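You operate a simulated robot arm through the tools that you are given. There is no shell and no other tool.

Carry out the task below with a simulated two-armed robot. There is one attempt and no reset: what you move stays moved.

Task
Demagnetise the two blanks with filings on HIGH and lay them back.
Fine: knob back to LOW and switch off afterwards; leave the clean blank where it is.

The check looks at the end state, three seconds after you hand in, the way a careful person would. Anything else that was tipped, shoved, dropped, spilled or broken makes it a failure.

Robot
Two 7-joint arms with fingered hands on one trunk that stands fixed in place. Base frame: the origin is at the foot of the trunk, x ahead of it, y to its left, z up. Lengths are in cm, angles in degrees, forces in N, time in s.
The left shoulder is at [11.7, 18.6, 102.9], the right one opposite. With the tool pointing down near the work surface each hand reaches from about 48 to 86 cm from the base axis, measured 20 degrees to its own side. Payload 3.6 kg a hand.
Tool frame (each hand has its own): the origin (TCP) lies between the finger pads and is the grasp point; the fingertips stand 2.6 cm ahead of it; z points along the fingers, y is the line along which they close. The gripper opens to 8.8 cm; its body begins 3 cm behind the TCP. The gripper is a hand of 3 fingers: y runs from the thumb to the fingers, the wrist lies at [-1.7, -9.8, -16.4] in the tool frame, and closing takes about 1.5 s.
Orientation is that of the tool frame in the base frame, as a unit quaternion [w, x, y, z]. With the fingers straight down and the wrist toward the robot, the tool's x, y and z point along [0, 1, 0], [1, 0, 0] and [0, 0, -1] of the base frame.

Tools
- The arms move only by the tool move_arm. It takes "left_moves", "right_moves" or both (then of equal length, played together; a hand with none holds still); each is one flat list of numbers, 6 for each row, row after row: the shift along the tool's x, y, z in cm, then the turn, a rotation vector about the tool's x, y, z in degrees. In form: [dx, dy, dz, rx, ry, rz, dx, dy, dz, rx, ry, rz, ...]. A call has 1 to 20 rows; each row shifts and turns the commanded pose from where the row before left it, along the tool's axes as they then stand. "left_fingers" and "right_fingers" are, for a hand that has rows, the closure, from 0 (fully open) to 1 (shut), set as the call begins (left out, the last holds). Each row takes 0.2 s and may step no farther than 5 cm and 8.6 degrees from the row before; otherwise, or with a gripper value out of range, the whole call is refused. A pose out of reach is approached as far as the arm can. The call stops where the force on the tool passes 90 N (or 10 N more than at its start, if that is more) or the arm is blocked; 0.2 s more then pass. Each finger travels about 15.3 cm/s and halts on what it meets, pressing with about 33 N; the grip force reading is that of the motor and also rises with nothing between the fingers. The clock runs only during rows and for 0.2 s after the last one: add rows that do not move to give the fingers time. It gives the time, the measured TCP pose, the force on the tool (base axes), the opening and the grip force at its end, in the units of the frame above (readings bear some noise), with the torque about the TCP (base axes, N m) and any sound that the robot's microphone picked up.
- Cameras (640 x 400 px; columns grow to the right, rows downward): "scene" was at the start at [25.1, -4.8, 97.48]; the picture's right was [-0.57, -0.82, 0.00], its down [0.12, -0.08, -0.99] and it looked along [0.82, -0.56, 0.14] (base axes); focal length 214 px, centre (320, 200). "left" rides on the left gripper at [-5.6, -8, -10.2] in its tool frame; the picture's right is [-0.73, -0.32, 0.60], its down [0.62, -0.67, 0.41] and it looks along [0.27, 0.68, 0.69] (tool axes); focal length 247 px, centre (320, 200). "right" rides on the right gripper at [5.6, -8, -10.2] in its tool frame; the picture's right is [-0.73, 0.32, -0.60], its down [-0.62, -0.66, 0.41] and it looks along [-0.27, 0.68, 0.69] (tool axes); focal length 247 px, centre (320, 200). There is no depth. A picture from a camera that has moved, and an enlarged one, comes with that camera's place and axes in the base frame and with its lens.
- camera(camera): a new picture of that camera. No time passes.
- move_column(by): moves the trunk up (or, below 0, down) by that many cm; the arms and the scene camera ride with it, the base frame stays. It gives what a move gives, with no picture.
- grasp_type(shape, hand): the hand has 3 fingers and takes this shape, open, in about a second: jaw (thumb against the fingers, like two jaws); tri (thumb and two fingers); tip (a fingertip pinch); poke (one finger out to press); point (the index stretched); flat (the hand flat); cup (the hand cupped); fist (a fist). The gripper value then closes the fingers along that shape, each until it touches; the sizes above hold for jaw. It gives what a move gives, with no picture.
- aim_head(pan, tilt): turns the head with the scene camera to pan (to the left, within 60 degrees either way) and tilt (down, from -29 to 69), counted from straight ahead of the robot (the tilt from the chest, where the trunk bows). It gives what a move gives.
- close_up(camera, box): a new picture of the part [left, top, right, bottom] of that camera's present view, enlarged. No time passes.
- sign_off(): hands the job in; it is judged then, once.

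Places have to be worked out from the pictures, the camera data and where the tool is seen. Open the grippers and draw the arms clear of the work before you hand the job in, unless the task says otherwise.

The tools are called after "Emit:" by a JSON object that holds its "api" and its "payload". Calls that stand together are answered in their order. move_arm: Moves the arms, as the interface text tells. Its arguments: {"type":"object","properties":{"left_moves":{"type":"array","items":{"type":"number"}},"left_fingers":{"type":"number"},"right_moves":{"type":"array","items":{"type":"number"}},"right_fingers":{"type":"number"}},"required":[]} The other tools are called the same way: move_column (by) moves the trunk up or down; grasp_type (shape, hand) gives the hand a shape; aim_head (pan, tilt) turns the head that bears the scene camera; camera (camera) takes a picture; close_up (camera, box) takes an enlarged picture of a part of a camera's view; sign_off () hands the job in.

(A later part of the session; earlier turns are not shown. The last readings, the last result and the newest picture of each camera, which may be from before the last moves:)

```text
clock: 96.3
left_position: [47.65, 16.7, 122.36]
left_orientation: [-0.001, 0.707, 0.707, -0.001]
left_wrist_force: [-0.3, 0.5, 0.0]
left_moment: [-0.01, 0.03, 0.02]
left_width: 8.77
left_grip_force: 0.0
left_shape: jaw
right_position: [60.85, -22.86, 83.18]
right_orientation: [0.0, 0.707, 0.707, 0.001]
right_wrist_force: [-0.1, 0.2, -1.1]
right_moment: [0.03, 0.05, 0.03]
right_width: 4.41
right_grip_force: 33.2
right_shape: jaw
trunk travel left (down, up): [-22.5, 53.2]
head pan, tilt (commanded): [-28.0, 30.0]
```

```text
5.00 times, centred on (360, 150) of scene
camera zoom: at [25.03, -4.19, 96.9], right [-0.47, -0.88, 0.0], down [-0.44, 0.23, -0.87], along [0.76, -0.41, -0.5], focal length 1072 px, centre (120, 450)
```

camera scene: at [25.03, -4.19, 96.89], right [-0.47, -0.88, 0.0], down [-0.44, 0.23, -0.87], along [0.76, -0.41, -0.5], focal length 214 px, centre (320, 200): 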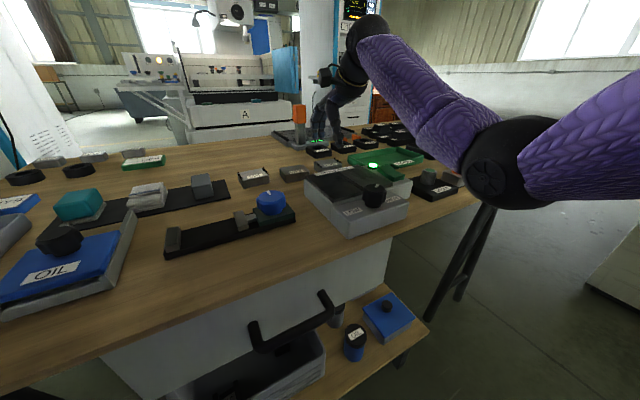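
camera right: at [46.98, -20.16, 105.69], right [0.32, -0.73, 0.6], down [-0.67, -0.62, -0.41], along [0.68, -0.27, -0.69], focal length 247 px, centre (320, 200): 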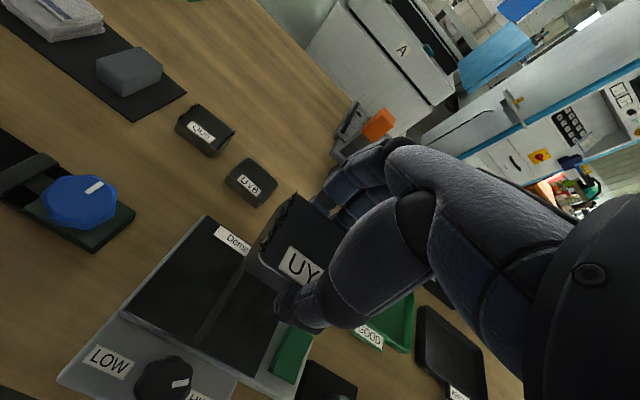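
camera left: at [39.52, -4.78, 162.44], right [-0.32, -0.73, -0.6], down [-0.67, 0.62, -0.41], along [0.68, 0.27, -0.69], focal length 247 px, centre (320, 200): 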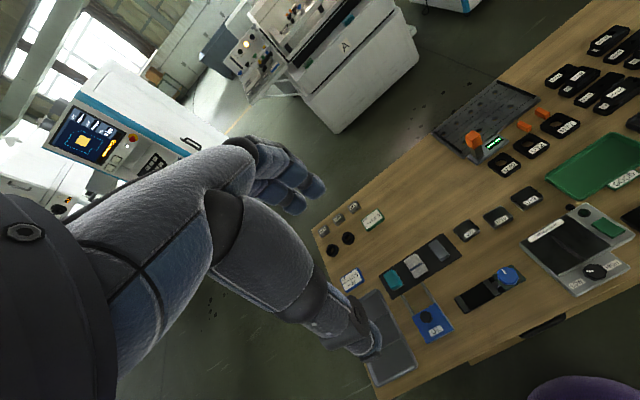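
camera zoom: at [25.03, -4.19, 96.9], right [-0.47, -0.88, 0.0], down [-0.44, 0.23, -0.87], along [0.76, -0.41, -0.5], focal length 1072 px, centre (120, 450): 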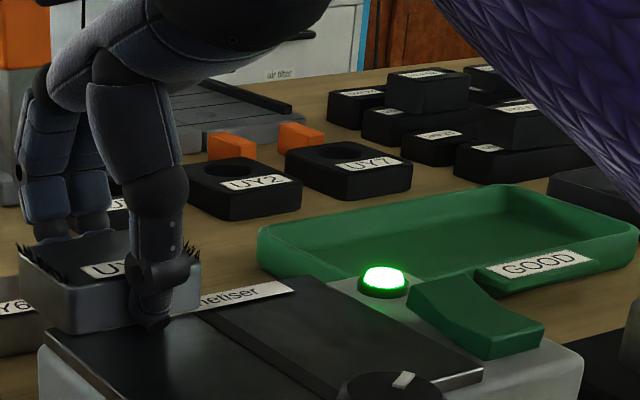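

Still clinging while straddling the far edge. I keep drawing at 1.5 cm/s away from the plate.

Emit:
{"api": "move_arm", "payload": {"right_moves": [0, 0.3, -0.1, 0, 0, 0, 0, 0.3, -0.1, 0, 0, 0, 0, 0.3, -0.1, 0, 0, 0, 0, 0.3, 0, 0, 0, 0, 0, 0.3, 0, 0, 0, 0, 0, 0.3, 0, 0, 0, 0, 0, 0.3, 0, 0, 0, 0, 0, 0.3, 0, 0, 0, 0, 0, 0.3, 0, 0, 0, 0, 0, 0.3, 0, 0, 0, 0, 0, 0.3, 0, 0, 0, 0, 0, 0.3, 0, 0, 0, 0, 0, 0.3, 0, 0, 0, 0, 0, 0.3, 0, 0, 0, 0, 0, 0.3, 0, 0, 0, 0, 0, 0.3, 0, 0, 0, 0, 0, 0.3, 0, 0, 0, 0, 0, 0.3, 0, 0, 0, 0, 0, 0.3, 0, 0, 0, 0, 0, 0.3, 0, 0, 0, 0]}}

Emit:
{"api": "move_arm", "payload": {"right_moves": [0, 0.3, 0, 0, 0, 0, 0, 0.3, 0, 0, 0, 0, 0, 0.3, 0, 0, 0, 0, 0, 0.3, 0, 0, 0, 0, 0, 0.3, 0, 0, 0, 0, 0, 0.3, 0, 0, 0, 0, 0, 0.3, 0, 0, 0, 0, 0, 0.3, 0, 0, 0, 0, 0, 0.3, 0, 0, 0, 0, 0, 0.3, 0, 0, 0, 0, 0, 0.3, 0, 0, 0, 0, 0, 0.3, 0, 0, 0, 0, 0, 0.3, 0, 0, 0, 0, 0, 0.3, 0, 0, 0, 0, 0, 0.3, 0, 0, 0, 0, 0, 0.3, 0, 0, 0, 0, 0, 0.3, 0, 0, 0, 0, 0, 0.3, 0, 0, 0, 0, 0, 0.3, 0, 0, 0, 0, 0, 0.3, 0, 0, 0, 0]}}

Emit:
{"api": "close_up", "payload": {"camera": "right", "box": [220, 160, 360, 300]}}

Emit:
{"api": "camera", "payload": {"camera": "scene"}}

```text
clock: 100.5
left_position: [47.66, 16.92, 122.21]
left_orientation: [-0.001, 0.707, 0.707, -0.001]
left_wrist_force: [0.8, -0.4, -0.4]
left_moment: [0.01, -0.02, 0.0]
left_width: 8.77
left_grip_force: 0.1
left_shape: jaw
right_position: [67.08, -22.89, 83.46]
right_orientation: [-0.001, 0.707, 0.708, -0.001]
right_wrist_force: [0.1, -0.4, -5.2]
right_moment: [-0.02, -0.05, 0.02]
right_width: 4.37
right_grip_force: 32.7
right_shape: jaw
trunk travel left (down, up): [-22.5, 53.2]
head pan, tilt (commanded): [-28.0, 30.0]
```

```text
clock: 104.7
left_position: [47.54, 16.79, 122.19]
left_orientation: [-0.001, 0.707, 0.707, 0.0]
left_wrist_force: [0.4, 0.2, -0.5]
left_moment: [-0.01, 0.0, 0.04]
left_width: 8.78
left_grip_force: 0.2
left_shape: jaw
right_position: [73.1, -22.92, 83.29]
right_orientation: [0.0, 0.707, 0.707, 0.0]
right_wrist_force: [0.4, 0.2, -4.8]
right_moment: [-0.01, 0.0, 0.05]
right_width: 4.39
right_grip_force: 33.1
right_shape: jaw
trunk travel left (down, up): [-22.5, 53.2]
head pan, tilt (commanded): [-28.0, 30.0]
```

```text
2.86 times, centred on (290, 230) of right
camera zoom: at [65.0, -17.29, 93.43], right [0.32, -0.73, 0.6], down [-0.67, -0.62, -0.41], along [0.67, -0.27, -0.69], focal length 706 px, centre (406, 114)
```

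zoom: 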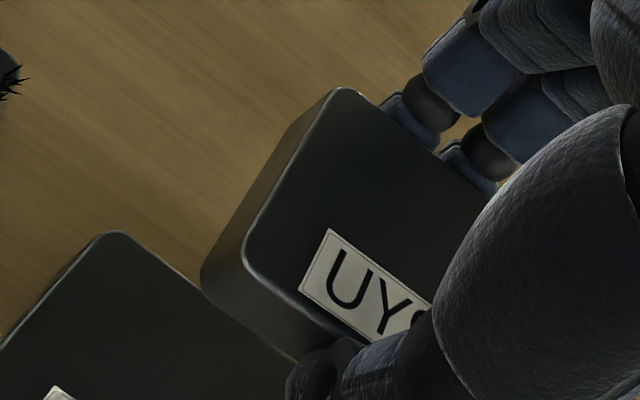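

```text
taken
camera scene: at [25.07, -4.2, 96.88], right [-0.47, -0.88, 0.0], down [-0.44, 0.23, -0.87], along [0.76, -0.41, -0.5], focal length 214 px, centre (320, 200)
```

scene: 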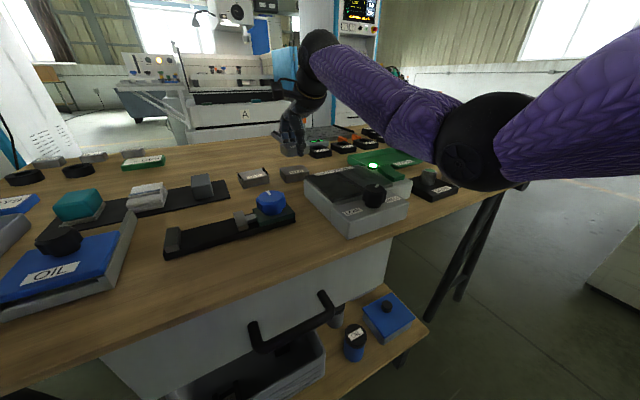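

The filings have dropped off: the slow sideways draw-off works. I carry UY9 to just above its home, (69.4,-30.2), and lower most of the way.

Emit:
{"api": "move_arm", "payload": {"right_moves": [-3.65, -1.85, 0, 0, 0, 0, -3.65, -1.85, 0, 0, 0, 0, 0, 0, 0, 0, 0, 0, 0, 0, 2, 0, 0, 0, 0, 0, 1.5, 0, 0, 0, 0, 0, 0.4, 0, 0, 0, 0, 0, 0, 0, 0, 0]}}

Emit:
{"api": "close_up", "payload": {"camera": "right", "box": [160, 130, 430, 400]}}

Emit:
{"api": "close_up", "payload": {"camera": "scene", "box": [290, 110, 410, 200]}}

```text
clock: 106.3
left_position: [47.55, 16.78, 122.13]
left_orientation: [-0.001, 0.707, 0.707, 0.0]
left_wrist_force: [0.0, -0.9, 0.0]
left_moment: [-0.02, 0.02, 0.01]
left_width: 8.75
left_grip_force: 0.0
left_shape: jaw
right_position: [69.2, -30.13, 79.5]
right_orientation: [0.0, 0.707, 0.707, 0.0]
right_wrist_force: [-0.4, 0.0, -5.0]
right_moment: [0.02, 0.0, -0.02]
right_width: 4.36
right_grip_force: 32.8
right_shape: jaw
trunk travel left (down, up): [-22.5, 53.2]
head pan, tilt (commanded): [-28.0, 30.0]
```

```text
1.48 times, centred on (295, 265) of right
camera zoom: at [61.26, -24.58, 89.54], right [0.32, -0.73, 0.6], down [-0.67, -0.62, -0.41], along [0.67, -0.27, -0.69], focal length 366 px, centre (357, 104)
```

zoom: 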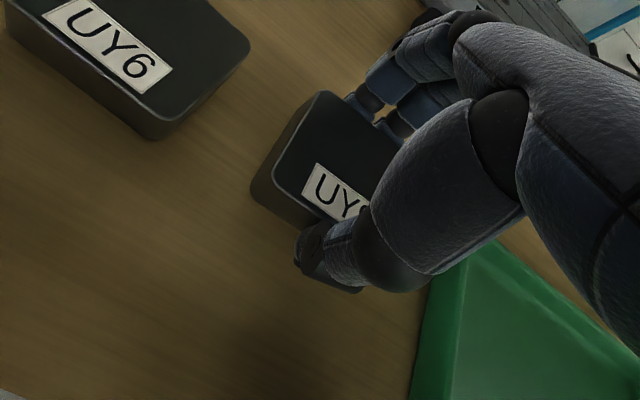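

```text
4.44 times, centred on (350, 155) of scene
camera zoom: at [25.07, -4.21, 96.89], right [-0.47, -0.88, 0.0], down [-0.44, 0.23, -0.87], along [0.76, -0.41, -0.5], focal length 953 px, centre (187, 400)
```

zoom: 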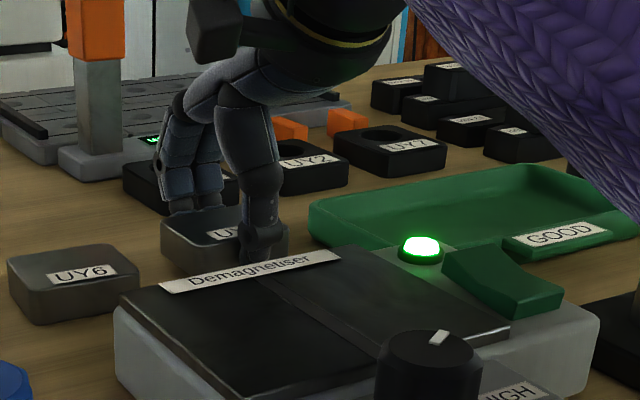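

By the corner fit the blank is ~0.45 cm too near, so I shift +0.45 in x and lower in small steps until it touches.

Emit:
{"api": "move_arm", "payload": {"right_moves": [0, 0.45, 0, 0, 0, 0, 0, 0, 0.4, 0, 0, 0, 0, 0, 0.2, 0, 0, 0, 0, 0, 0, 0, 0, 0]}}

Emit:
{"api": "move_arm", "payload": {"right_moves": [0, 0, 0.15, 0, 0, 0, 0, 0, 0, 0, 0, 0]}}

Emit:
{"api": "close_up", "payload": {"camera": "right", "box": [160, 130, 430, 400]}}

```text
clock: 107.3
left_position: [47.65, 16.8, 122.22]
left_orientation: [0.0, 0.707, 0.707, -0.001]
left_wrist_force: [0.4, 0.4, 0.5]
left_moment: [-0.01, -0.01, 0.01]
left_width: 8.77
left_grip_force: 0.1
left_shape: jaw
right_position: [69.66, -30.11, 78.82]
right_orientation: [-0.001, 0.707, 0.707, -0.001]
right_wrist_force: [0.1, -0.2, -4.6]
right_moment: [-0.01, -0.03, -0.01]
right_width: 4.38
right_grip_force: 32.8
right_shape: jaw
trunk travel left (down, up): [-22.5, 53.2]
head pan, tilt (commanded): [-28.0, 30.0]
```

```text
clock: 107.9
left_position: [47.65, 16.69, 122.33]
left_orientation: [-0.001, 0.707, 0.707, -0.001]
left_wrist_force: [0.5, -0.7, -0.1]
left_moment: [0.03, 0.02, -0.03]
left_width: 8.78
left_grip_force: 0.0
left_shape: jaw
right_position: [69.58, -30.1, 78.82]
right_orientation: [-0.001, 0.707, 0.708, -0.001]
right_wrist_force: [-0.6, 0.0, -4.1]
right_moment: [0.0, -0.03, -0.02]
right_width: 4.36
right_grip_force: 32.8
right_shape: jaw
trunk travel left (down, up): [-22.5, 53.2]
head pan, tilt (commanded): [-28.0, 30.0]
```

```text
1.48 times, centred on (295, 265) of right
camera zoom: at [61.67, -24.55, 88.86], right [0.32, -0.73, 0.6], down [-0.67, -0.62, -0.41], along [0.67, -0.27, -0.69], focal length 366 px, centre (357, 104)
```

zoom: 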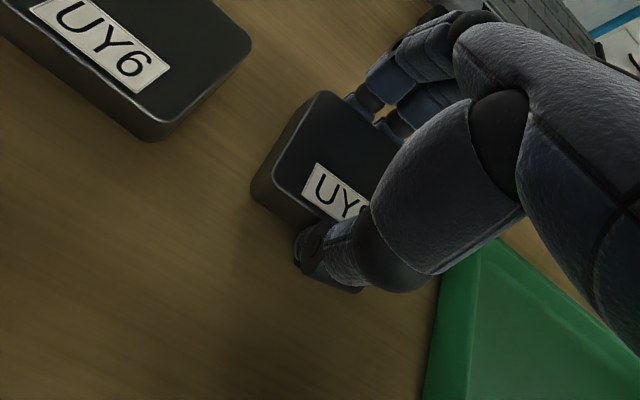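

Not touching yet (still carrying ~4.5 N). I go on down in 1–1.5 mm steps.

Emit:
{"api": "move_arm", "payload": {"right_moves": [0, 0, 0.12, 0, 0, 0, 0, 0, 0, 0, 0, 0]}}

Emit:
{"api": "move_arm", "payload": {"right_moves": [0, 0, 0.12, 0, 0, 0, 0, 0, 0, 0, 0, 0]}}

Emit:
{"api": "move_arm", "payload": {"right_moves": [0, 0, 0, 0, 0, 0]}}

```text
clock: 108.5
left_position: [47.69, 16.81, 122.2]
left_orientation: [0.0, 0.707, 0.707, 0.0]
left_wrist_force: [0.1, -1.0, 0.0]
left_moment: [-0.01, 0.0, 0.0]
left_width: 8.79
left_grip_force: 0.1
left_shape: jaw
right_position: [69.64, -30.08, 78.81]
right_orientation: [0.0, 0.707, 0.707, 0.001]
right_wrist_force: [-0.5, -0.9, -2.7]
right_moment: [0.01, -0.06, -0.02]
right_width: 4.36
right_grip_force: 33.3
right_shape: jaw
trunk travel left (down, up): [-22.5, 53.2]
head pan, tilt (commanded): [-28.0, 30.0]
```

```text
clock: 109.1
left_position: [47.57, 16.85, 122.29]
left_orientation: [0.0, 0.707, 0.707, 0.001]
left_wrist_force: [-0.2, -0.3, 0.6]
left_moment: [-0.02, 0.01, 0.0]
left_width: 8.74
left_grip_force: 0.0
left_shape: jaw
right_position: [69.81, -30.1, 78.62]
right_orientation: [0.001, 0.707, 0.707, 0.0]
right_wrist_force: [1.2, -0.1, 1.9]
right_moment: [-0.02, 0.04, 0.0]
right_width: 4.39
right_grip_force: 32.6
right_shape: jaw
trunk travel left (down, up): [-22.5, 53.2]
head pan, tilt (commanded): [-28.0, 30.0]
```

```text
clock: 109.5
left_position: [47.63, 16.8, 122.21]
left_orientation: [0.0, 0.707, 0.707, 0.0]
left_wrist_force: [1.0, -0.3, -0.2]
left_moment: [0.01, -0.04, -0.03]
left_width: 8.74
left_grip_force: 0.1
left_shape: jaw
right_position: [69.76, -30.23, 78.75]
right_orientation: [0.001, 0.707, 0.707, 0.001]
right_wrist_force: [2.4, -0.5, 4.4]
right_moment: [0.03, 0.03, 0.01]
right_width: 4.39
right_grip_force: 33.0
right_shape: jaw
trunk travel left (down, up): [-22.5, 53.2]
head pan, tilt (commanded): [-28.0, 30.0]
```

It is down on the table at its home pose. I open the fingers and lift straight up to z≈85.4 to compare with the first picture.

Emit:
{"api": "move_arm", "payload": {"right_moves": [0, 0, 0, 0, 0, 0, 0, 0, 0, 0, 0, 0, 0, 0, 0, 0, 0, 0, 0, 0, 0, 0, 0, 0, 0, 0, 0, 0, 0, 0], "right_fingers": 0}}

Emit:
{"api": "move_arm", "payload": {"right_moves": [0, 0, -1.7, 0, 0, 0, 0, 0, -2.5, 0, 0, 0, 0, 0, -2.5, 0, 0, 0, 0, 0, 0, 0, 0, 0]}}

Emit:
{"api": "close_up", "payload": {"camera": "right", "box": [190, 210, 320, 340]}}

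Emit:
{"api": "camera", "payload": {"camera": "right"}}

Emit:
{"api": "close_up", "payload": {"camera": "scene", "box": [230, 110, 410, 240]}}

```text
clock: 110.7
left_position: [47.6, 16.88, 122.19]
left_orientation: [0.0, 0.707, 0.707, 0.0]
left_wrist_force: [0.3, 0.0, -0.8]
left_moment: [0.03, 0.0, 0.0]
left_width: 8.77
left_grip_force: 0.1
left_shape: jaw
right_position: [69.63, -30.17, 78.52]
right_orientation: [0.001, 0.707, 0.707, -0.002]
right_wrist_force: [0.3, -0.4, 0.9]
right_moment: [0.0, -0.02, 0.0]
right_width: 8.77
right_grip_force: 0.0
right_shape: jaw
trunk travel left (down, up): [-22.5, 53.2]
head pan, tilt (commanded): [-28.0, 30.0]
```

```text
clock: 111.7
left_position: [47.64, 16.9, 122.26]
left_orientation: [0.0, 0.707, 0.707, 0.0]
left_wrist_force: [-1.0, 0.2, 0.1]
left_moment: [0.0, 0.02, 0.02]
left_width: 8.77
left_grip_force: 0.0
left_shape: jaw
right_position: [69.7, -30.06, 85.53]
right_orientation: [-0.001, 0.707, 0.707, 0.0]
right_wrist_force: [0.0, 0.8, 0.0]
right_moment: [0.0, -0.01, 0.0]
right_width: 8.78
right_grip_force: 0.1
right_shape: jaw
trunk travel left (down, up): [-22.5, 53.2]
head pan, tilt (commanded): [-28.0, 30.0]
```

```text
3.08 times, centred on (255, 275) of right
camera zoom: at [61.74, -24.45, 95.55], right [0.32, -0.73, 0.6], down [-0.67, -0.62, -0.41], along [0.68, -0.27, -0.69], focal length 760 px, centre (520, -31)
```

zoom: 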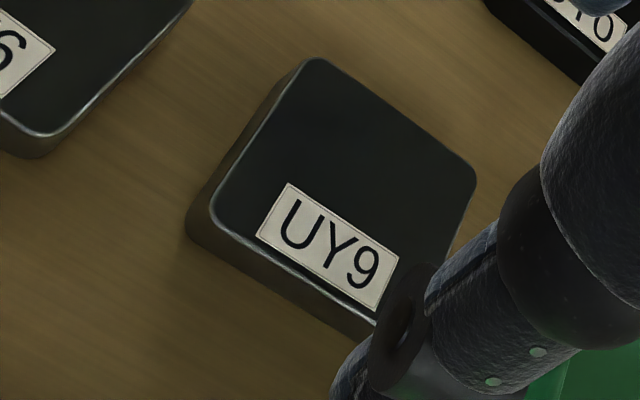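

```text
taken
camera right: at [61.74, -24.45, 95.55], right [0.32, -0.73, 0.6], down [-0.67, -0.62, -0.41], along [0.68, -0.27, -0.69], focal length 247 px, centre (320, 200)
```

right: 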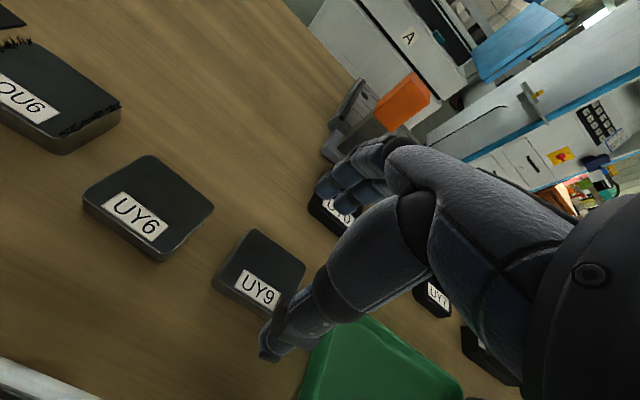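

```text
3.08 times, centred on (320, 175) of scene
camera zoom: at [25.04, -4.19, 96.89], right [-0.47, -0.88, 0.0], down [-0.44, 0.23, -0.87], along [0.76, -0.41, -0.5], focal length 660 px, centre (320, 277)
```

zoom: 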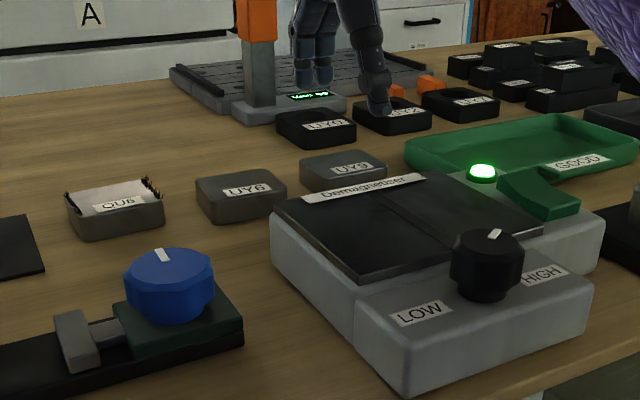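

UY9 is clean and back within a couple of millimetres. I move above QU6 (≈(71.1,-12), turned ~4°) for a closer look.

Emit:
{"api": "move_arm", "payload": {"right_moves": [4.5, 0.35, -0.6, 0, 0, 0, 4.5, 0.35, -0.6, 0, 0, 0, 4.5, 0.35, -0.6, 0, 0, 0, 4.5, 0.35, -0.6, 0, 0, 0, 0, 0, 0, 0, 0, 0]}}

Emit:
{"api": "camera", "payload": {"camera": "right"}}

Emit:
{"api": "close_up", "payload": {"camera": "right", "box": [180, 200, 340, 340]}}

Emit:
{"api": "close_up", "payload": {"camera": "scene", "box": [220, 100, 400, 230]}}

```text
clock: 112.9
left_position: [47.63, 16.98, 122.28]
left_orientation: [0.0, 0.707, 0.707, 0.0]
left_wrist_force: [0.2, -1.0, 0.0]
left_moment: [0.03, -0.01, 0.01]
left_width: 8.77
left_grip_force: 0.0
left_shape: jaw
right_position: [70.79, -11.78, 87.63]
right_orientation: [-0.001, 0.707, 0.707, 0.0]
right_wrist_force: [0.1, 0.0, -0.5]
right_moment: [-0.03, 0.0, -0.02]
right_width: 8.74
right_grip_force: 0.0
right_shape: jaw
trunk travel left (down, up): [-22.5, 53.2]
head pan, tilt (commanded): [-28.0, 30.0]
```

```text
taken
camera right: at [62.82, -6.12, 97.59], right [0.32, -0.73, 0.6], down [-0.67, -0.62, -0.41], along [0.68, -0.27, -0.69], focal length 247 px, centre (320, 200)
```

right: 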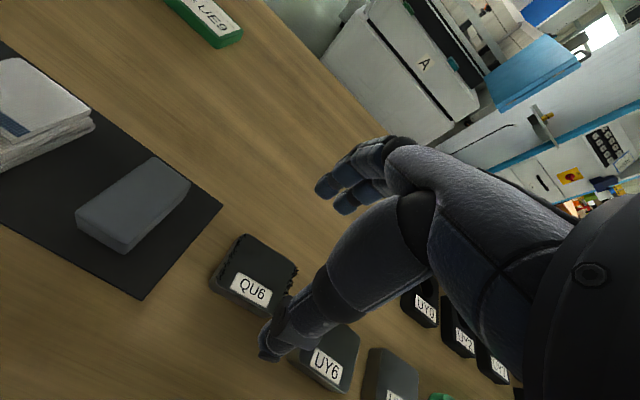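

```text
2.86 times, centred on (260, 270) of right
camera zoom: at [62.82, -6.12, 97.59], right [0.32, -0.73, 0.6], down [-0.67, -0.62, -0.41], along [0.68, -0.27, -0.69], focal length 706 px, centre (491, 0)
```

zoom: 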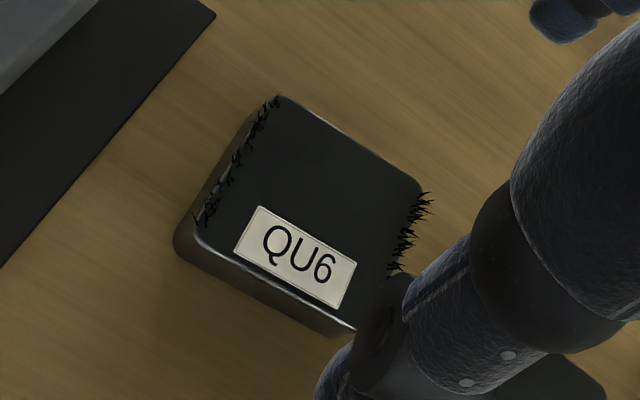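

```text
3.08 times, centred on (310, 165) of scene
camera zoom: at [25.03, -4.21, 96.9], right [-0.47, -0.88, 0.0], down [-0.44, 0.23, -0.87], along [0.76, -0.41, -0.5], focal length 660 px, centre (351, 308)
```

zoom: 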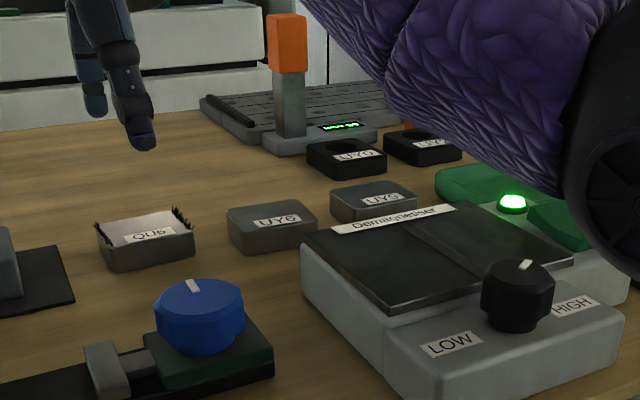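

QU6's centre fits at (71.2,-11.9) with about 2° of turn. I align and descend to the same grasp height, TCP z≈78.75.

Emit:
{"api": "move_arm", "payload": {"right_moves": [-0.1, 0.4, 3, 0, 0, -2, 0, 0, 3, 0, 0, 0, 0, 0, 2, 0, 0, 0, 0, 0, 0.5, 0, 0, 0, 0, 0, 0.3, 0, 0, 0, 0, 0, 0, 0, 0, 0]}}

Emit:
{"api": "close_up", "payload": {"camera": "right", "box": [190, 130, 430, 370]}}

Emit:
{"api": "close_up", "payload": {"camera": "scene", "box": [220, 100, 400, 230]}}

```text
clock: 114.3
left_position: [47.69, 16.83, 122.33]
left_orientation: [-0.001, 0.708, 0.707, 0.0]
left_wrist_force: [0.4, -0.2, -0.1]
left_moment: [-0.02, 0.04, 0.0]
left_width: 8.79
left_grip_force: 0.1
left_shape: jaw
right_position: [71.45, -12.06, 78.72]
right_orientation: [0.001, 0.695, 0.719, 0.0]
right_wrist_force: [-0.4, 0.0, 0.4]
right_moment: [-0.05, 0.02, -0.01]
right_width: 8.76
right_grip_force: 0.0
right_shape: jaw
trunk travel left (down, up): [-22.5, 53.2]
head pan, tilt (commanded): [-28.0, 30.0]
```

```text
1.67 times, centred on (310, 250) of right
camera zoom: at [63.19, -6.73, 88.85], right [0.34, -0.72, 0.6], down [-0.64, -0.65, -0.41], along [0.68, -0.24, -0.69], focal length 412 px, centre (337, 117)
```

zoom: 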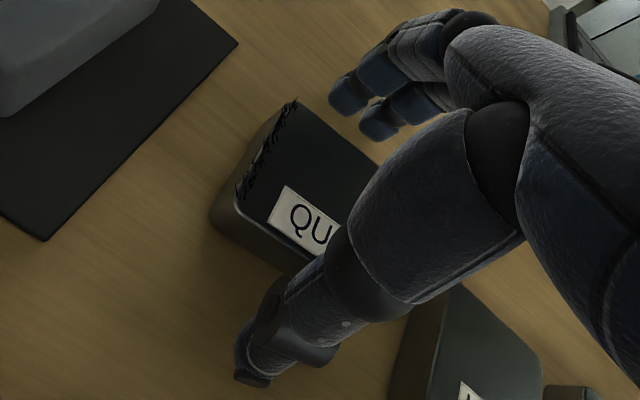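

```text
3.08 times, centred on (310, 165) of scene
camera zoom: at [25.03, -4.19, 96.9], right [-0.47, -0.88, 0.0], down [-0.44, 0.23, -0.87], along [0.76, -0.41, -0.5], focal length 660 px, centre (351, 308)
```

zoom: 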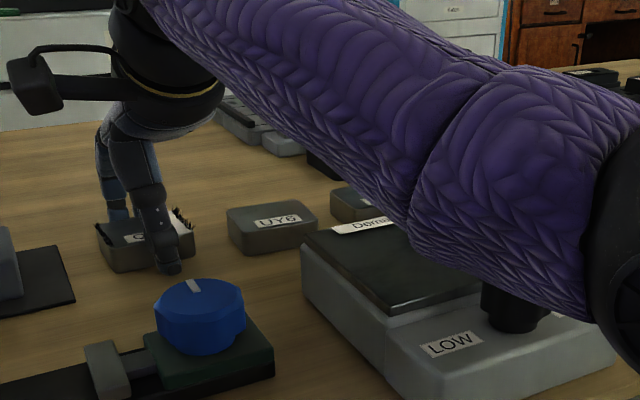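

The hand straddles QU6; no contact. I trim 2 mm in x and close the fingers.

Emit:
{"api": "move_arm", "payload": {"right_moves": [0.1, -0.2, 0, 0, 0, 0, 0, 0, 0, 0, 0, 0]}}

Emit:
{"api": "move_arm", "payload": {"right_moves": [0, 0, 0, 0, 0, 0, 0, 0, 0, 0, 0, 0, 0, 0, 0, 0, 0, 0, 0, 0, 0, 0, 0, 0, 0, 0, 0, 0, 0, 0, 0, 0, 0, 0, 0, 0, 0, 0, 0, 0, 0, 0], "right_fingers": 1}}

Emit:
{"api": "close_up", "payload": {"camera": "right", "box": [190, 130, 430, 370]}}

```text
clock: 114.9
left_position: [47.61, 16.75, 122.19]
left_orientation: [0.001, 0.708, 0.707, 0.0]
left_wrist_force: [0.1, -0.1, -0.2]
left_moment: [0.0, 0.0, -0.03]
left_width: 8.76
left_grip_force: 0.1
left_shape: jaw
right_position: [71.25, -12.0, 78.77]
right_orientation: [0.0, 0.695, 0.719, -0.001]
right_wrist_force: [0.4, -0.4, -0.4]
right_moment: [0.03, -0.01, 0.01]
right_width: 8.74
right_grip_force: 0.0
right_shape: jaw
trunk travel left (down, up): [-22.5, 53.2]
head pan, tilt (commanded): [-28.0, 30.0]
```

```text
clock: 116.5
left_position: [47.59, 16.91, 122.28]
left_orientation: [0.0, 0.707, 0.707, 0.0]
left_wrist_force: [0.5, 0.0, -0.1]
left_moment: [0.03, 0.04, -0.02]
left_width: 8.78
left_grip_force: 0.0
left_shape: jaw
right_position: [71.15, -12.06, 78.84]
right_orientation: [-0.001, 0.694, 0.72, 0.0]
right_wrist_force: [-0.8, 1.2, 0.3]
right_moment: [0.04, -0.03, 0.02]
right_width: 4.36
right_grip_force: 32.4
right_shape: jaw
trunk travel left (down, up): [-22.5, 53.2]
head pan, tilt (commanded): [-28.0, 30.0]
```

```text
1.67 times, centred on (310, 250) of right
camera zoom: at [62.99, -6.75, 88.9], right [0.34, -0.72, 0.6], down [-0.64, -0.65, -0.41], along [0.68, -0.24, -0.69], focal length 412 px, centre (337, 117)
```

zoom: 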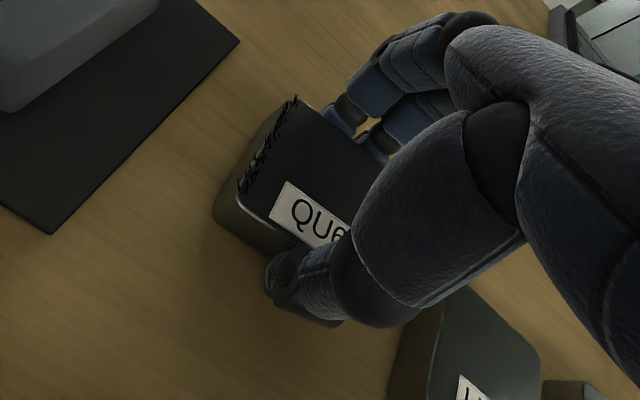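

QU6 is gripped (4.36 cm); its put-back pose is (71.2,-12.0,78.8) with 2° turn. I lift it, square the hand, and carry it above the plate.

Emit:
{"api": "move_arm", "payload": {"right_moves": [0, 0, -0.5, 0, 0, 0, 0, 0, -1.5, 0, 0, 0, 0, 0, -3.5, 0, 0, 0, 0, 0, -4, 0, 0, 2, 0, 0, 0, 0, 0, 0]}}

Emit:
{"api": "move_arm", "payload": {"right_moves": [-2.5, -3.24, 0, 0, 0, 0, -2.5, -3.24, 0, 0, 0, 0, -2.5, -3.24, 0, 0, 0, 0, -2.5, -3.24, 0, 0, 0, 0, -2.5, -3.24, 0, 0, 0, 0, 0, 0, 0, 0, 0, 0]}}

Emit:
{"api": "close_up", "payload": {"camera": "right", "box": [160, 130, 430, 400]}}

Emit:
{"api": "camera", "payload": {"camera": "scene"}}

```text
clock: 117.7
left_position: [47.62, 16.8, 122.21]
left_orientation: [-0.001, 0.707, 0.707, -0.001]
left_wrist_force: [-0.3, -0.4, -0.5]
left_moment: [0.0, 0.01, -0.01]
left_width: 8.74
left_grip_force: 0.0
left_shape: jaw
right_position: [71.38, -12.31, 88.22]
right_orientation: [0.0, 0.708, 0.707, 0.0]
right_wrist_force: [-0.1, -1.0, -4.5]
right_moment: [-0.01, 0.0, 0.03]
right_width: 4.37
right_grip_force: 32.6
right_shape: jaw
trunk travel left (down, up): [-22.5, 53.2]
head pan, tilt (commanded): [-28.0, 30.0]
```

```text
clock: 119.1
left_position: [47.68, 16.85, 122.31]
left_orientation: [-0.001, 0.707, 0.707, -0.001]
left_wrist_force: [0.5, -0.5, -0.3]
left_moment: [0.02, 0.0, -0.01]
left_width: 8.79
left_grip_force: 0.0
left_shape: jaw
right_position: [54.87, -25.09, 88.43]
right_orientation: [0.0, 0.707, 0.708, 0.0]
right_wrist_force: [0.3, 0.7, -4.2]
right_moment: [-0.01, -0.02, 0.01]
right_width: 4.36
right_grip_force: 33.2
right_shape: jaw
trunk travel left (down, up): [-22.5, 53.2]
head pan, tilt (commanded): [-28.0, 30.0]
```

```text
1.48 times, centred on (295, 265) of right
camera zoom: at [46.9, -19.42, 98.52], right [0.32, -0.73, 0.6], down [-0.67, -0.62, -0.41], along [0.67, -0.27, -0.69], focal length 366 px, centre (357, 104)
```

zoom: 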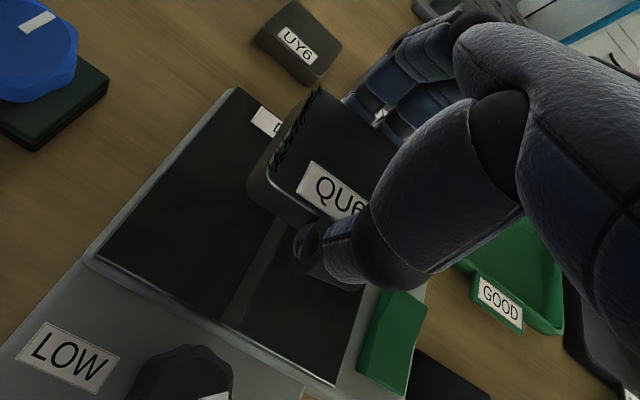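

```text
taken
camera scene: at [25.07, -4.19, 96.88], right [-0.47, -0.88, 0.0], down [-0.44, 0.23, -0.87], along [0.76, -0.41, -0.5], focal length 214 px, centre (320, 200)
```

scene: 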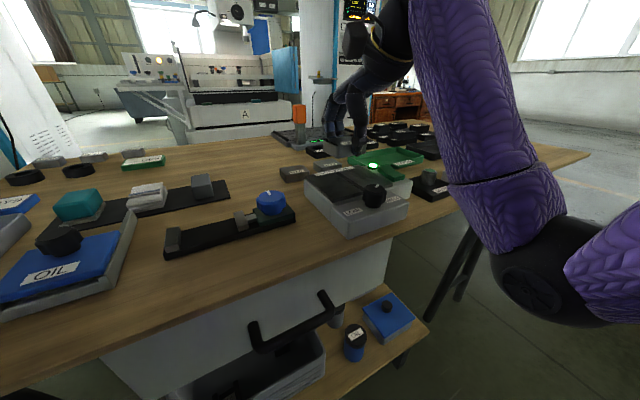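

QU6 is above the plate. I lower to just above contact.

Emit:
{"api": "move_arm", "payload": {"right_moves": [0, 0, 2.5, 0, 0, 0, 0, 0, 1.5, 0, 0, 0, 0, 0, 0.6, 0, 0, 0, 0, 0, 0, 0, 0, 0]}}

Emit:
{"api": "move_arm", "payload": {"right_moves": [0, 0, 0.25, 0, 0, 0, 0, 0, 0.1, 0, 0, 0, 0, 0, 0, 0, 0, 0]}}

Emit:
{"api": "move_arm", "payload": {"right_moves": [0, 0, 0.1, 0, 0, 0, 0, 0, 0, 0, 0, 0]}}

Emit:
{"api": "close_up", "payload": {"camera": "scene", "box": [330, 120, 430, 200]}}

```text
clock: 120.1
left_position: [47.53, 16.89, 122.23]
left_orientation: [0.0, 0.707, 0.707, 0.0]
left_wrist_force: [0.4, -1.0, -0.1]
left_moment: [0.03, 0.02, -0.01]
left_width: 8.76
left_grip_force: 0.1
left_shape: jaw
right_position: [54.94, -24.7, 83.8]
right_orientation: [-0.001, 0.707, 0.708, -0.002]
right_wrist_force: [0.1, 0.8, -5.1]
right_moment: [0.0, -0.02, 0.0]
right_width: 4.35
right_grip_force: 33.0
right_shape: jaw
trunk travel left (down, up): [-22.5, 53.2]
head pan, tilt (commanded): [-28.0, 30.0]
```

```text
clock: 120.9
left_position: [47.63, 16.89, 122.21]
left_orientation: [0.0, 0.707, 0.707, 0.0]
left_wrist_force: [0.0, 0.2, 0.0]
left_moment: [-0.01, 0.0, 0.03]
left_width: 8.76
left_grip_force: 0.1
left_shape: jaw
right_position: [55.0, -24.7, 83.49]
right_orientation: [-0.001, 0.707, 0.707, 0.0]
right_wrist_force: [0.1, 0.2, -4.7]
right_moment: [0.02, 0.0, 0.01]
right_width: 4.35
right_grip_force: 32.6
right_shape: jaw
trunk travel left (down, up): [-22.5, 53.2]
head pan, tilt (commanded): [-28.0, 30.0]
```

```text
clock: 121.5
left_position: [47.55, 16.71, 122.2]
left_orientation: [0.0, 0.707, 0.707, 0.0]
left_wrist_force: [-0.4, 0.2, -0.1]
left_moment: [-0.04, 0.0, 0.06]
left_width: 8.74
left_grip_force: 0.0
left_shape: jaw
right_position: [55.0, -24.74, 83.38]
right_orientation: [0.0, 0.707, 0.707, -0.001]
right_wrist_force: [0.0, -0.5, -2.0]
right_moment: [-0.01, -0.03, 0.0]
right_width: 4.35
right_grip_force: 32.8
right_shape: jaw
trunk travel left (down, up): [-22.5, 53.2]
head pan, tilt (commanded): [-28.0, 30.0]
```

```text
5.00 times, centred on (380, 160) of scene
camera zoom: at [25.04, -4.2, 96.9], right [-0.47, -0.88, 0.0], down [-0.44, 0.23, -0.87], along [0.76, -0.41, -0.5], focal length 1072 px, centre (20, 400)
```

zoom: 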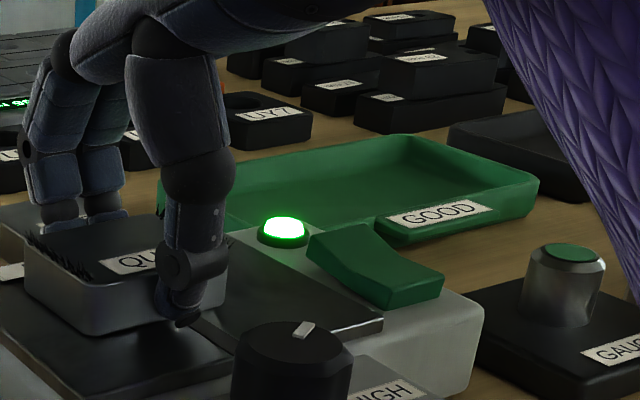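

QU6 touches the plate lightly (lamp on, HIGH). After a second's dwell I draw it slowly off the far edge at 1.5 cm/s.

Emit:
{"api": "move_arm", "payload": {"right_moves": [0, 0, 0, 0, 0, 0, 0, 0, 0, 0, 0, 0, 0, 0, 0, 0, 0, 0, 0, 0, 0, 0, 0, 0, 0, 0.3, -0.05, 0, 0, 0, 0, 0.3, 0, 0, 0, 0, 0, 0.3, 0, 0, 0, 0, 0, 0.3, 0, 0, 0, 0, 0, 0.3, 0, 0, 0, 0, 0, 0.3, 0, 0, 0, 0, 0, 0.3, 0, 0, 0, 0, 0, 0.3, 0, 0, 0, 0, 0, 0.3, 0, 0, 0, 0, 0, 0.3, 0, 0, 0, 0, 0, 0.3, 0, 0, 0, 0, 0, 0.3, 0, 0, 0, 0, 0, 0.3, 0, 0, 0, 0, 0, 0.3, 0, 0, 0, 0, 0, 0.3, 0, 0, 0, 0, 0, 0.3, 0, 0, 0, 0]}}

Emit:
{"api": "move_arm", "payload": {"right_moves": [0, 0.3, 0, 0, 0, 0, 0, 0.3, 0, 0, 0, 0, 0, 0.3, 0, 0, 0, 0, 0, 0.3, 0, 0, 0, 0, 0, 0.3, 0, 0, 0, 0, 0, 0.3, 0, 0, 0, 0, 0, 0.3, -0.1, 0, 0, 0, 0, 0.3, -0.1, 0, 0, 0, 0, 0.3, -0.1, 0, 0, 0, 0, 0.3, 0, 0, 0, 0, 0, 0.3, 0, 0, 0, 0, 0, 0.3, 0, 0, 0, 0, 0, 0.3, 0, 0, 0, 0, 0, 0.3, 0, 0, 0, 0, 0, 0.3, 0, 0, 0, 0, 0, 0.3, 0, 0, 0, 0, 0, 0.3, 0, 0, 0, 0, 0, 0.3, 0, 0, 0, 0, 0, 0.3, 0, 0, 0, 0, 0, 0.3, 0, 0, 0, 0]}}

Emit:
{"api": "move_arm", "payload": {"right_moves": [0, 0.3, 0, 0, 0, 0, 0, 0.3, 0, 0, 0, 0, 0, 0.3, 0, 0, 0, 0, 0, 0.3, 0, 0, 0, 0, 0, 0.3, 0, 0, 0, 0, 0, 0.3, 0, 0, 0, 0, 0, 0.3, 0, 0, 0, 0, 0, 0.3, 0, 0, 0, 0, 0, 0.3, 0, 0, 0, 0, 0, 0.3, 0, 0, 0, 0, 0, 0.3, 0, 0, 0, 0, 0, 0.3, 0, 0, 0, 0, 0, 0.3, 0, 0, 0, 0, 0, 0.3, 0, 0, 0, 0, 0, 0.3, 0, 0, 0, 0, 0, 0.3, 0, 0, 0, 0, 0, 0.3, 0, 0, 0, 0, 0, 0.3, 0, 0, 0, 0, 0, 0.3, 0, 0, 0, 0, 0, 0.3, 0, 0, 0, 0]}}

Emit:
{"api": "close_up", "payload": {"camera": "right", "box": [160, 130, 430, 400]}}

Emit:
{"api": "close_up", "payload": {"camera": "scene", "box": [270, 100, 410, 200]}}

```text
clock: 125.7
left_position: [47.57, 16.85, 122.28]
left_orientation: [0.0, 0.707, 0.707, 0.0]
left_wrist_force: [0.5, -0.4, -0.2]
left_moment: [0.01, 0.05, 0.0]
left_width: 8.77
left_grip_force: 0.1
left_shape: jaw
right_position: [59.76, -24.65, 83.33]
right_orientation: [0.0, 0.707, 0.707, 0.0]
right_wrist_force: [-1.4, 0.0, 0.1]
right_moment: [0.01, 0.07, 0.01]
right_width: 4.36
right_grip_force: 33.1
right_shape: jaw
trunk travel left (down, up): [-22.5, 53.2]
head pan, tilt (commanded): [-28.0, 30.0]
```

```text
clock: 129.9
left_position: [47.72, 16.83, 122.06]
left_orientation: [0.0, 0.707, 0.707, 0.0]
left_wrist_force: [-0.6, -1.1, -0.1]
left_moment: [0.0, 0.04, 0.01]
left_width: 8.77
left_grip_force: 0.0
left_shape: jaw
right_position: [66.03, -24.65, 83.52]
right_orientation: [-0.001, 0.707, 0.707, -0.001]
right_wrist_force: [0.2, -0.5, -4.6]
right_moment: [-0.03, 0.01, -0.01]
right_width: 4.35
right_grip_force: 33.5
right_shape: jaw
trunk travel left (down, up): [-22.5, 53.2]
head pan, tilt (commanded): [-28.0, 30.0]
```

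```text
clock: 134.1
left_position: [47.65, 16.82, 122.14]
left_orientation: [-0.001, 0.708, 0.707, -0.001]
left_wrist_force: [-0.2, 0.0, -0.5]
left_moment: [0.02, 0.03, 0.04]
left_width: 8.78
left_grip_force: 0.1
left_shape: jaw
right_position: [71.89, -24.6, 83.58]
right_orientation: [-0.001, 0.707, 0.707, -0.001]
right_wrist_force: [0.1, -0.8, -4.8]
right_moment: [0.02, 0.01, 0.03]
right_width: 4.36
right_grip_force: 33.0
right_shape: jaw
trunk travel left (down, up): [-22.5, 53.2]
head pan, tilt (commanded): [-28.0, 30.0]
```

```text
1.48 times, centred on (295, 265) of right
camera zoom: at [63.82, -18.99, 93.71], right [0.32, -0.73, 0.6], down [-0.67, -0.62, -0.41], along [0.67, -0.27, -0.69], focal length 366 px, centre (357, 104)
```

zoom: 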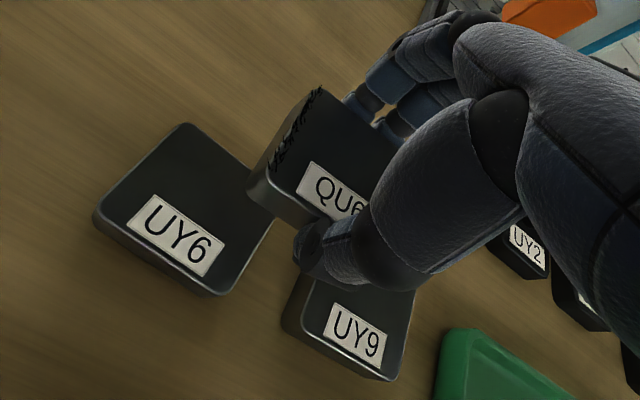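

```text
4.00 times, centred on (340, 150) of scene
camera zoom: at [25.07, -4.2, 96.88], right [-0.47, -0.88, 0.0], down [-0.44, 0.23, -0.87], along [0.76, -0.41, -0.5], focal length 858 px, centre (240, 400)
```

zoom: 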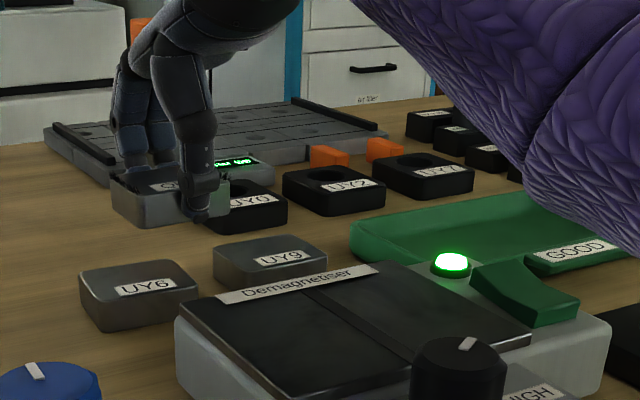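

QU6's filings still cling at 17.2 cm from the plate centre, whereas UY9's had dropped by 18.6 cm, so distance seems to be the criterion. I keep drawing slowly, now toward its home side (+y).

Emit:
{"api": "move_arm", "payload": {"right_moves": [0.3, 0, 0, 0, 0, 0, 0.3, 0, 0, 0, 0, 0, 0.3, 0, 0, 0, 0, 0, 0.3, 0, 0, 0, 0, 0, 0.3, 0, 0, 0, 0, 0, 0.3, 0, 0, 0, 0, 0, 0.3, 0, 0, 0, 0, 0, 0.3, 0, 0, 0, 0, 0, 0.3, 0, 0, 0, 0, 0, 0.3, 0, 0, 0, 0, 0, 0.3, 0, 0, 0, 0, 0, 0.3, 0, 0, 0, 0, 0, 0.3, 0, 0, 0, 0, 0, 0.3, 0, 0, 0, 0, 0, 0.3, 0, 0, 0, 0, 0, 0.3, 0, 0, 0, 0, 0, 0.3, 0, 0, 0, 0, 0, 0.3, 0, 0, 0, 0, 0, 0.3, 0, 0, 0, 0, 0, 0.3, 0, 0, 0, 0, 0]}}

Emit:
{"api": "close_up", "payload": {"camera": "right", "box": [160, 130, 430, 400]}}

```text
clock: 138.3
left_position: [47.57, 16.81, 122.31]
left_orientation: [0.0, 0.707, 0.707, -0.001]
left_wrist_force: [-0.7, 0.0, 0.0]
left_moment: [-0.01, 0.01, -0.01]
left_width: 8.77
left_grip_force: 0.1
left_shape: jaw
right_position: [71.98, -18.76, 83.57]
right_orientation: [0.0, 0.707, 0.707, -0.001]
right_wrist_force: [0.0, 0.7, -4.6]
right_moment: [0.0, 0.0, -0.01]
right_width: 4.39
right_grip_force: 33.3
right_shape: jaw
trunk travel left (down, up): [-22.5, 53.2]
head pan, tilt (commanded): [-28.0, 30.0]
```

```text
1.48 times, centred on (295, 265) of right
camera zoom: at [63.96, -13.09, 93.65], right [0.32, -0.73, 0.6], down [-0.67, -0.62, -0.41], along [0.67, -0.27, -0.69], focal length 366 px, centre (357, 104)
```

zoom: 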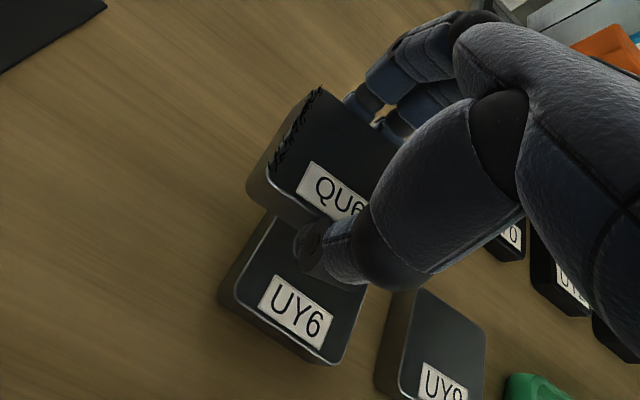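

Still clinging at 18.6 cm. I continue slowly to about 23 cm from the plate centre to test whether distance alone decides.

Emit:
{"api": "move_arm", "payload": {"right_moves": [0.3, 0.1, 0, 0, 0, 0, 0.3, 0.1, 0, 0, 0, 0, 0.3, 0.1, 0, 0, 0, 0, 0.3, 0.1, 0, 0, 0, 0, 0.3, 0.1, 0, 0, 0, 0, 0.3, 0.1, 0, 0, 0, 0, 0.3, 0.1, 0, 0, 0, 0, 0.3, 0.1, 0, 0, 0, 0, 0.3, 0.1, 0, 0, 0, 0, 0.3, 0.1, 0, 0, 0, 0, 0.3, 0.1, 0, 0, 0, 0, 0.3, 0.1, 0, 0, 0, 0, 0.3, 0.1, 0, 0, 0, 0, 0.3, 0.1, 0, 0, 0, 0, 0.3, 0.1, 0, 0, 0, 0, 0.3, 0.1, 0, 0, 0, 0, 0.3, 0.1, 0, 0, 0, 0, 0.3, 0.1, 0, 0, 0, 0, 0.3, 0.1, 0, 0, 0, 0, 0.3, 0.1, 0, 0, 0, 0]}}

Emit:
{"api": "close_up", "payload": {"camera": "right", "box": [160, 130, 430, 400]}}

```text
clock: 142.5
left_position: [47.57, 16.91, 122.22]
left_orientation: [0.0, 0.707, 0.707, -0.001]
left_wrist_force: [0.4, 0.0, 0.3]
left_moment: [-0.02, 0.0, 0.02]
left_width: 8.74
left_grip_force: 0.0
left_shape: jaw
right_position: [73.85, -12.81, 83.68]
right_orientation: [0.0, 0.707, 0.708, -0.001]
right_wrist_force: [0.1, 0.8, -4.7]
right_moment: [-0.01, 0.01, -0.05]
right_width: 4.37
right_grip_force: 33.5
right_shape: jaw
trunk travel left (down, up): [-22.5, 53.2]
head pan, tilt (commanded): [-28.0, 30.0]
```

```text
1.48 times, centred on (295, 265) of right
camera zoom: at [65.84, -7.05, 93.76], right [0.32, -0.73, 0.6], down [-0.67, -0.62, -0.41], along [0.67, -0.27, -0.69], focal length 366 px, centre (357, 104)
```

zoom: 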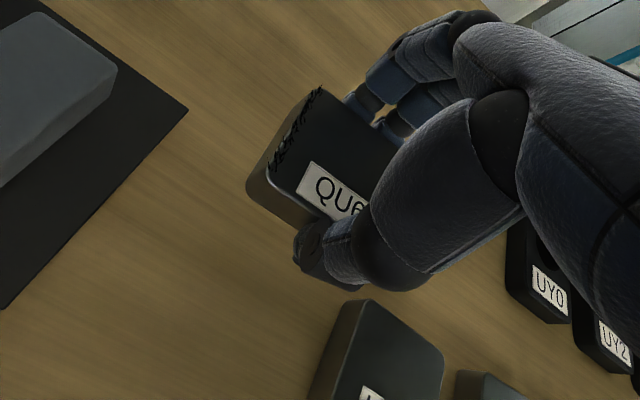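

Distance alone is not it; the difference was the slow slide across the pole gap. I bring QU6 back over the right pole to repeat exactly UY9's successful stroke.

Emit:
{"api": "move_arm", "payload": {"right_moves": [0, 0, -2.4, 0, 0, 0, 0, 0, -2.4, 0, 0, 0, -2.63, -3.14, 0, 0, 0, 0, -2.63, -3.14, 0, 0, 0, 0, -2.63, -3.14, 0, 0, 0, 0, -2.63, -3.14, 0, 0, 0, 0, -2.63, -3.14, 0, 0, 0, 0, -2.63, -3.14, 0, 0, 0, 0, 0, 0, 0, 0, 0, 0]}}

Emit:
{"api": "move_arm", "payload": {"right_moves": [0, 0, 2.5, 0, 0, 0, 0, 0, 1.5, 0, 0, 0, 0, 0, 0.6, 0, 0, 0, 0, 0, 0, 0, 0, 0]}}

Emit:
{"api": "close_up", "payload": {"camera": "right", "box": [160, 130, 430, 400]}}

Emit:
{"api": "close_up", "payload": {"camera": "scene", "box": [330, 120, 430, 200]}}

```text
clock: 144.5
left_position: [47.62, 16.87, 122.21]
left_orientation: [-0.001, 0.707, 0.707, 0.0]
left_wrist_force: [-0.8, -0.2, 0.1]
left_moment: [0.01, -0.02, -0.02]
left_width: 8.79
left_grip_force: 0.1
left_shape: jaw
right_position: [55.0, -28.5, 88.5]
right_orientation: [0.0, 0.707, 0.708, -0.002]
right_wrist_force: [0.2, 0.1, -5.2]
right_moment: [-0.03, 0.0, 0.02]
right_width: 4.35
right_grip_force: 33.3
right_shape: jaw
trunk travel left (down, up): [-22.5, 53.2]
head pan, tilt (commanded): [-28.0, 30.0]
```

```text
clock: 145.5
left_position: [47.57, 16.85, 122.3]
left_orientation: [0.0, 0.707, 0.707, 0.0]
left_wrist_force: [-0.9, 0.3, 0.2]
left_moment: [-0.01, -0.01, -0.01]
left_width: 8.78
left_grip_force: 0.1
left_shape: jaw
right_position: [54.89, -28.29, 83.83]
right_orientation: [0.0, 0.707, 0.707, 0.0]
right_wrist_force: [0.5, -1.1, -4.4]
right_moment: [-0.01, -0.05, 0.01]
right_width: 4.34
right_grip_force: 32.6
right_shape: jaw
trunk travel left (down, up): [-22.5, 53.2]
head pan, tilt (commanded): [-28.0, 30.0]
```

```text
1.48 times, centred on (295, 265) of right
camera zoom: at [46.85, -22.72, 93.95], right [0.32, -0.73, 0.6], down [-0.67, -0.62, -0.41], along [0.67, -0.27, -0.69], focal length 366 px, centre (357, 104)
```

zoom: 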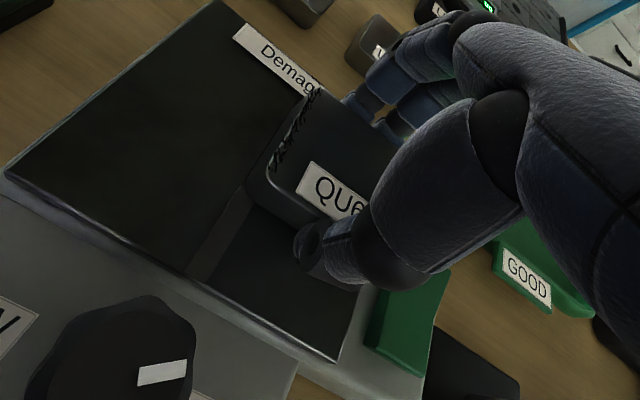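

```text
5.00 times, centred on (380, 160) of scene
camera zoom: at [25.06, -4.21, 96.89], right [-0.47, -0.88, 0.0], down [-0.44, 0.23, -0.87], along [0.76, -0.41, -0.5], focal length 1072 px, centre (20, 400)
```

zoom: 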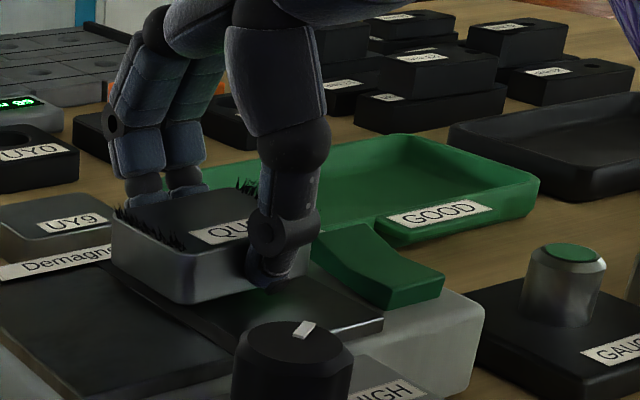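

I lower QU6 into light contact on the right pole.

Emit:
{"api": "move_arm", "payload": {"right_moves": [0, 0, 0.25, 0, 0, 0, 0, 0, 0.15, 0, 0, 0, 0, 0, 0, 0, 0, 0]}}

Emit:
{"api": "move_arm", "payload": {"right_moves": [0, 0, 0.1, 0, 0, 0, 0, 0, 0, 0, 0, 0]}}

```text
clock: 146.3
left_position: [47.61, 16.84, 122.32]
left_orientation: [0.0, 0.707, 0.707, 0.0]
left_wrist_force: [-0.4, 0.6, -0.2]
left_moment: [0.0, -0.01, -0.01]
left_width: 8.77
left_grip_force: 0.1
left_shape: jaw
right_position: [55.12, -28.38, 83.51]
right_orientation: [0.0, 0.707, 0.707, -0.001]
right_wrist_force: [-0.4, 0.1, -3.5]
right_moment: [0.0, -0.01, 0.01]
right_width: 4.37
right_grip_force: 33.6
right_shape: jaw
trunk travel left (down, up): [-22.5, 53.2]
head pan, tilt (commanded): [-28.0, 30.0]
```

```text
clock: 146.9
left_position: [47.64, 16.9, 122.26]
left_orientation: [0.0, 0.707, 0.707, 0.0]
left_wrist_force: [-0.2, 0.5, -0.1]
left_moment: [-0.01, -0.02, 0.01]
left_width: 8.78
left_grip_force: 0.2
left_shape: jaw
right_position: [54.93, -28.42, 83.37]
right_orientation: [0.0, 0.707, 0.707, 0.0]
right_wrist_force: [0.0, -0.6, -1.9]
right_moment: [-0.02, -0.06, 0.01]
right_width: 4.33
right_grip_force: 32.9
right_shape: jaw
trunk travel left (down, up): [-22.5, 53.2]
head pan, tilt (commanded): [-28.0, 30.0]
```

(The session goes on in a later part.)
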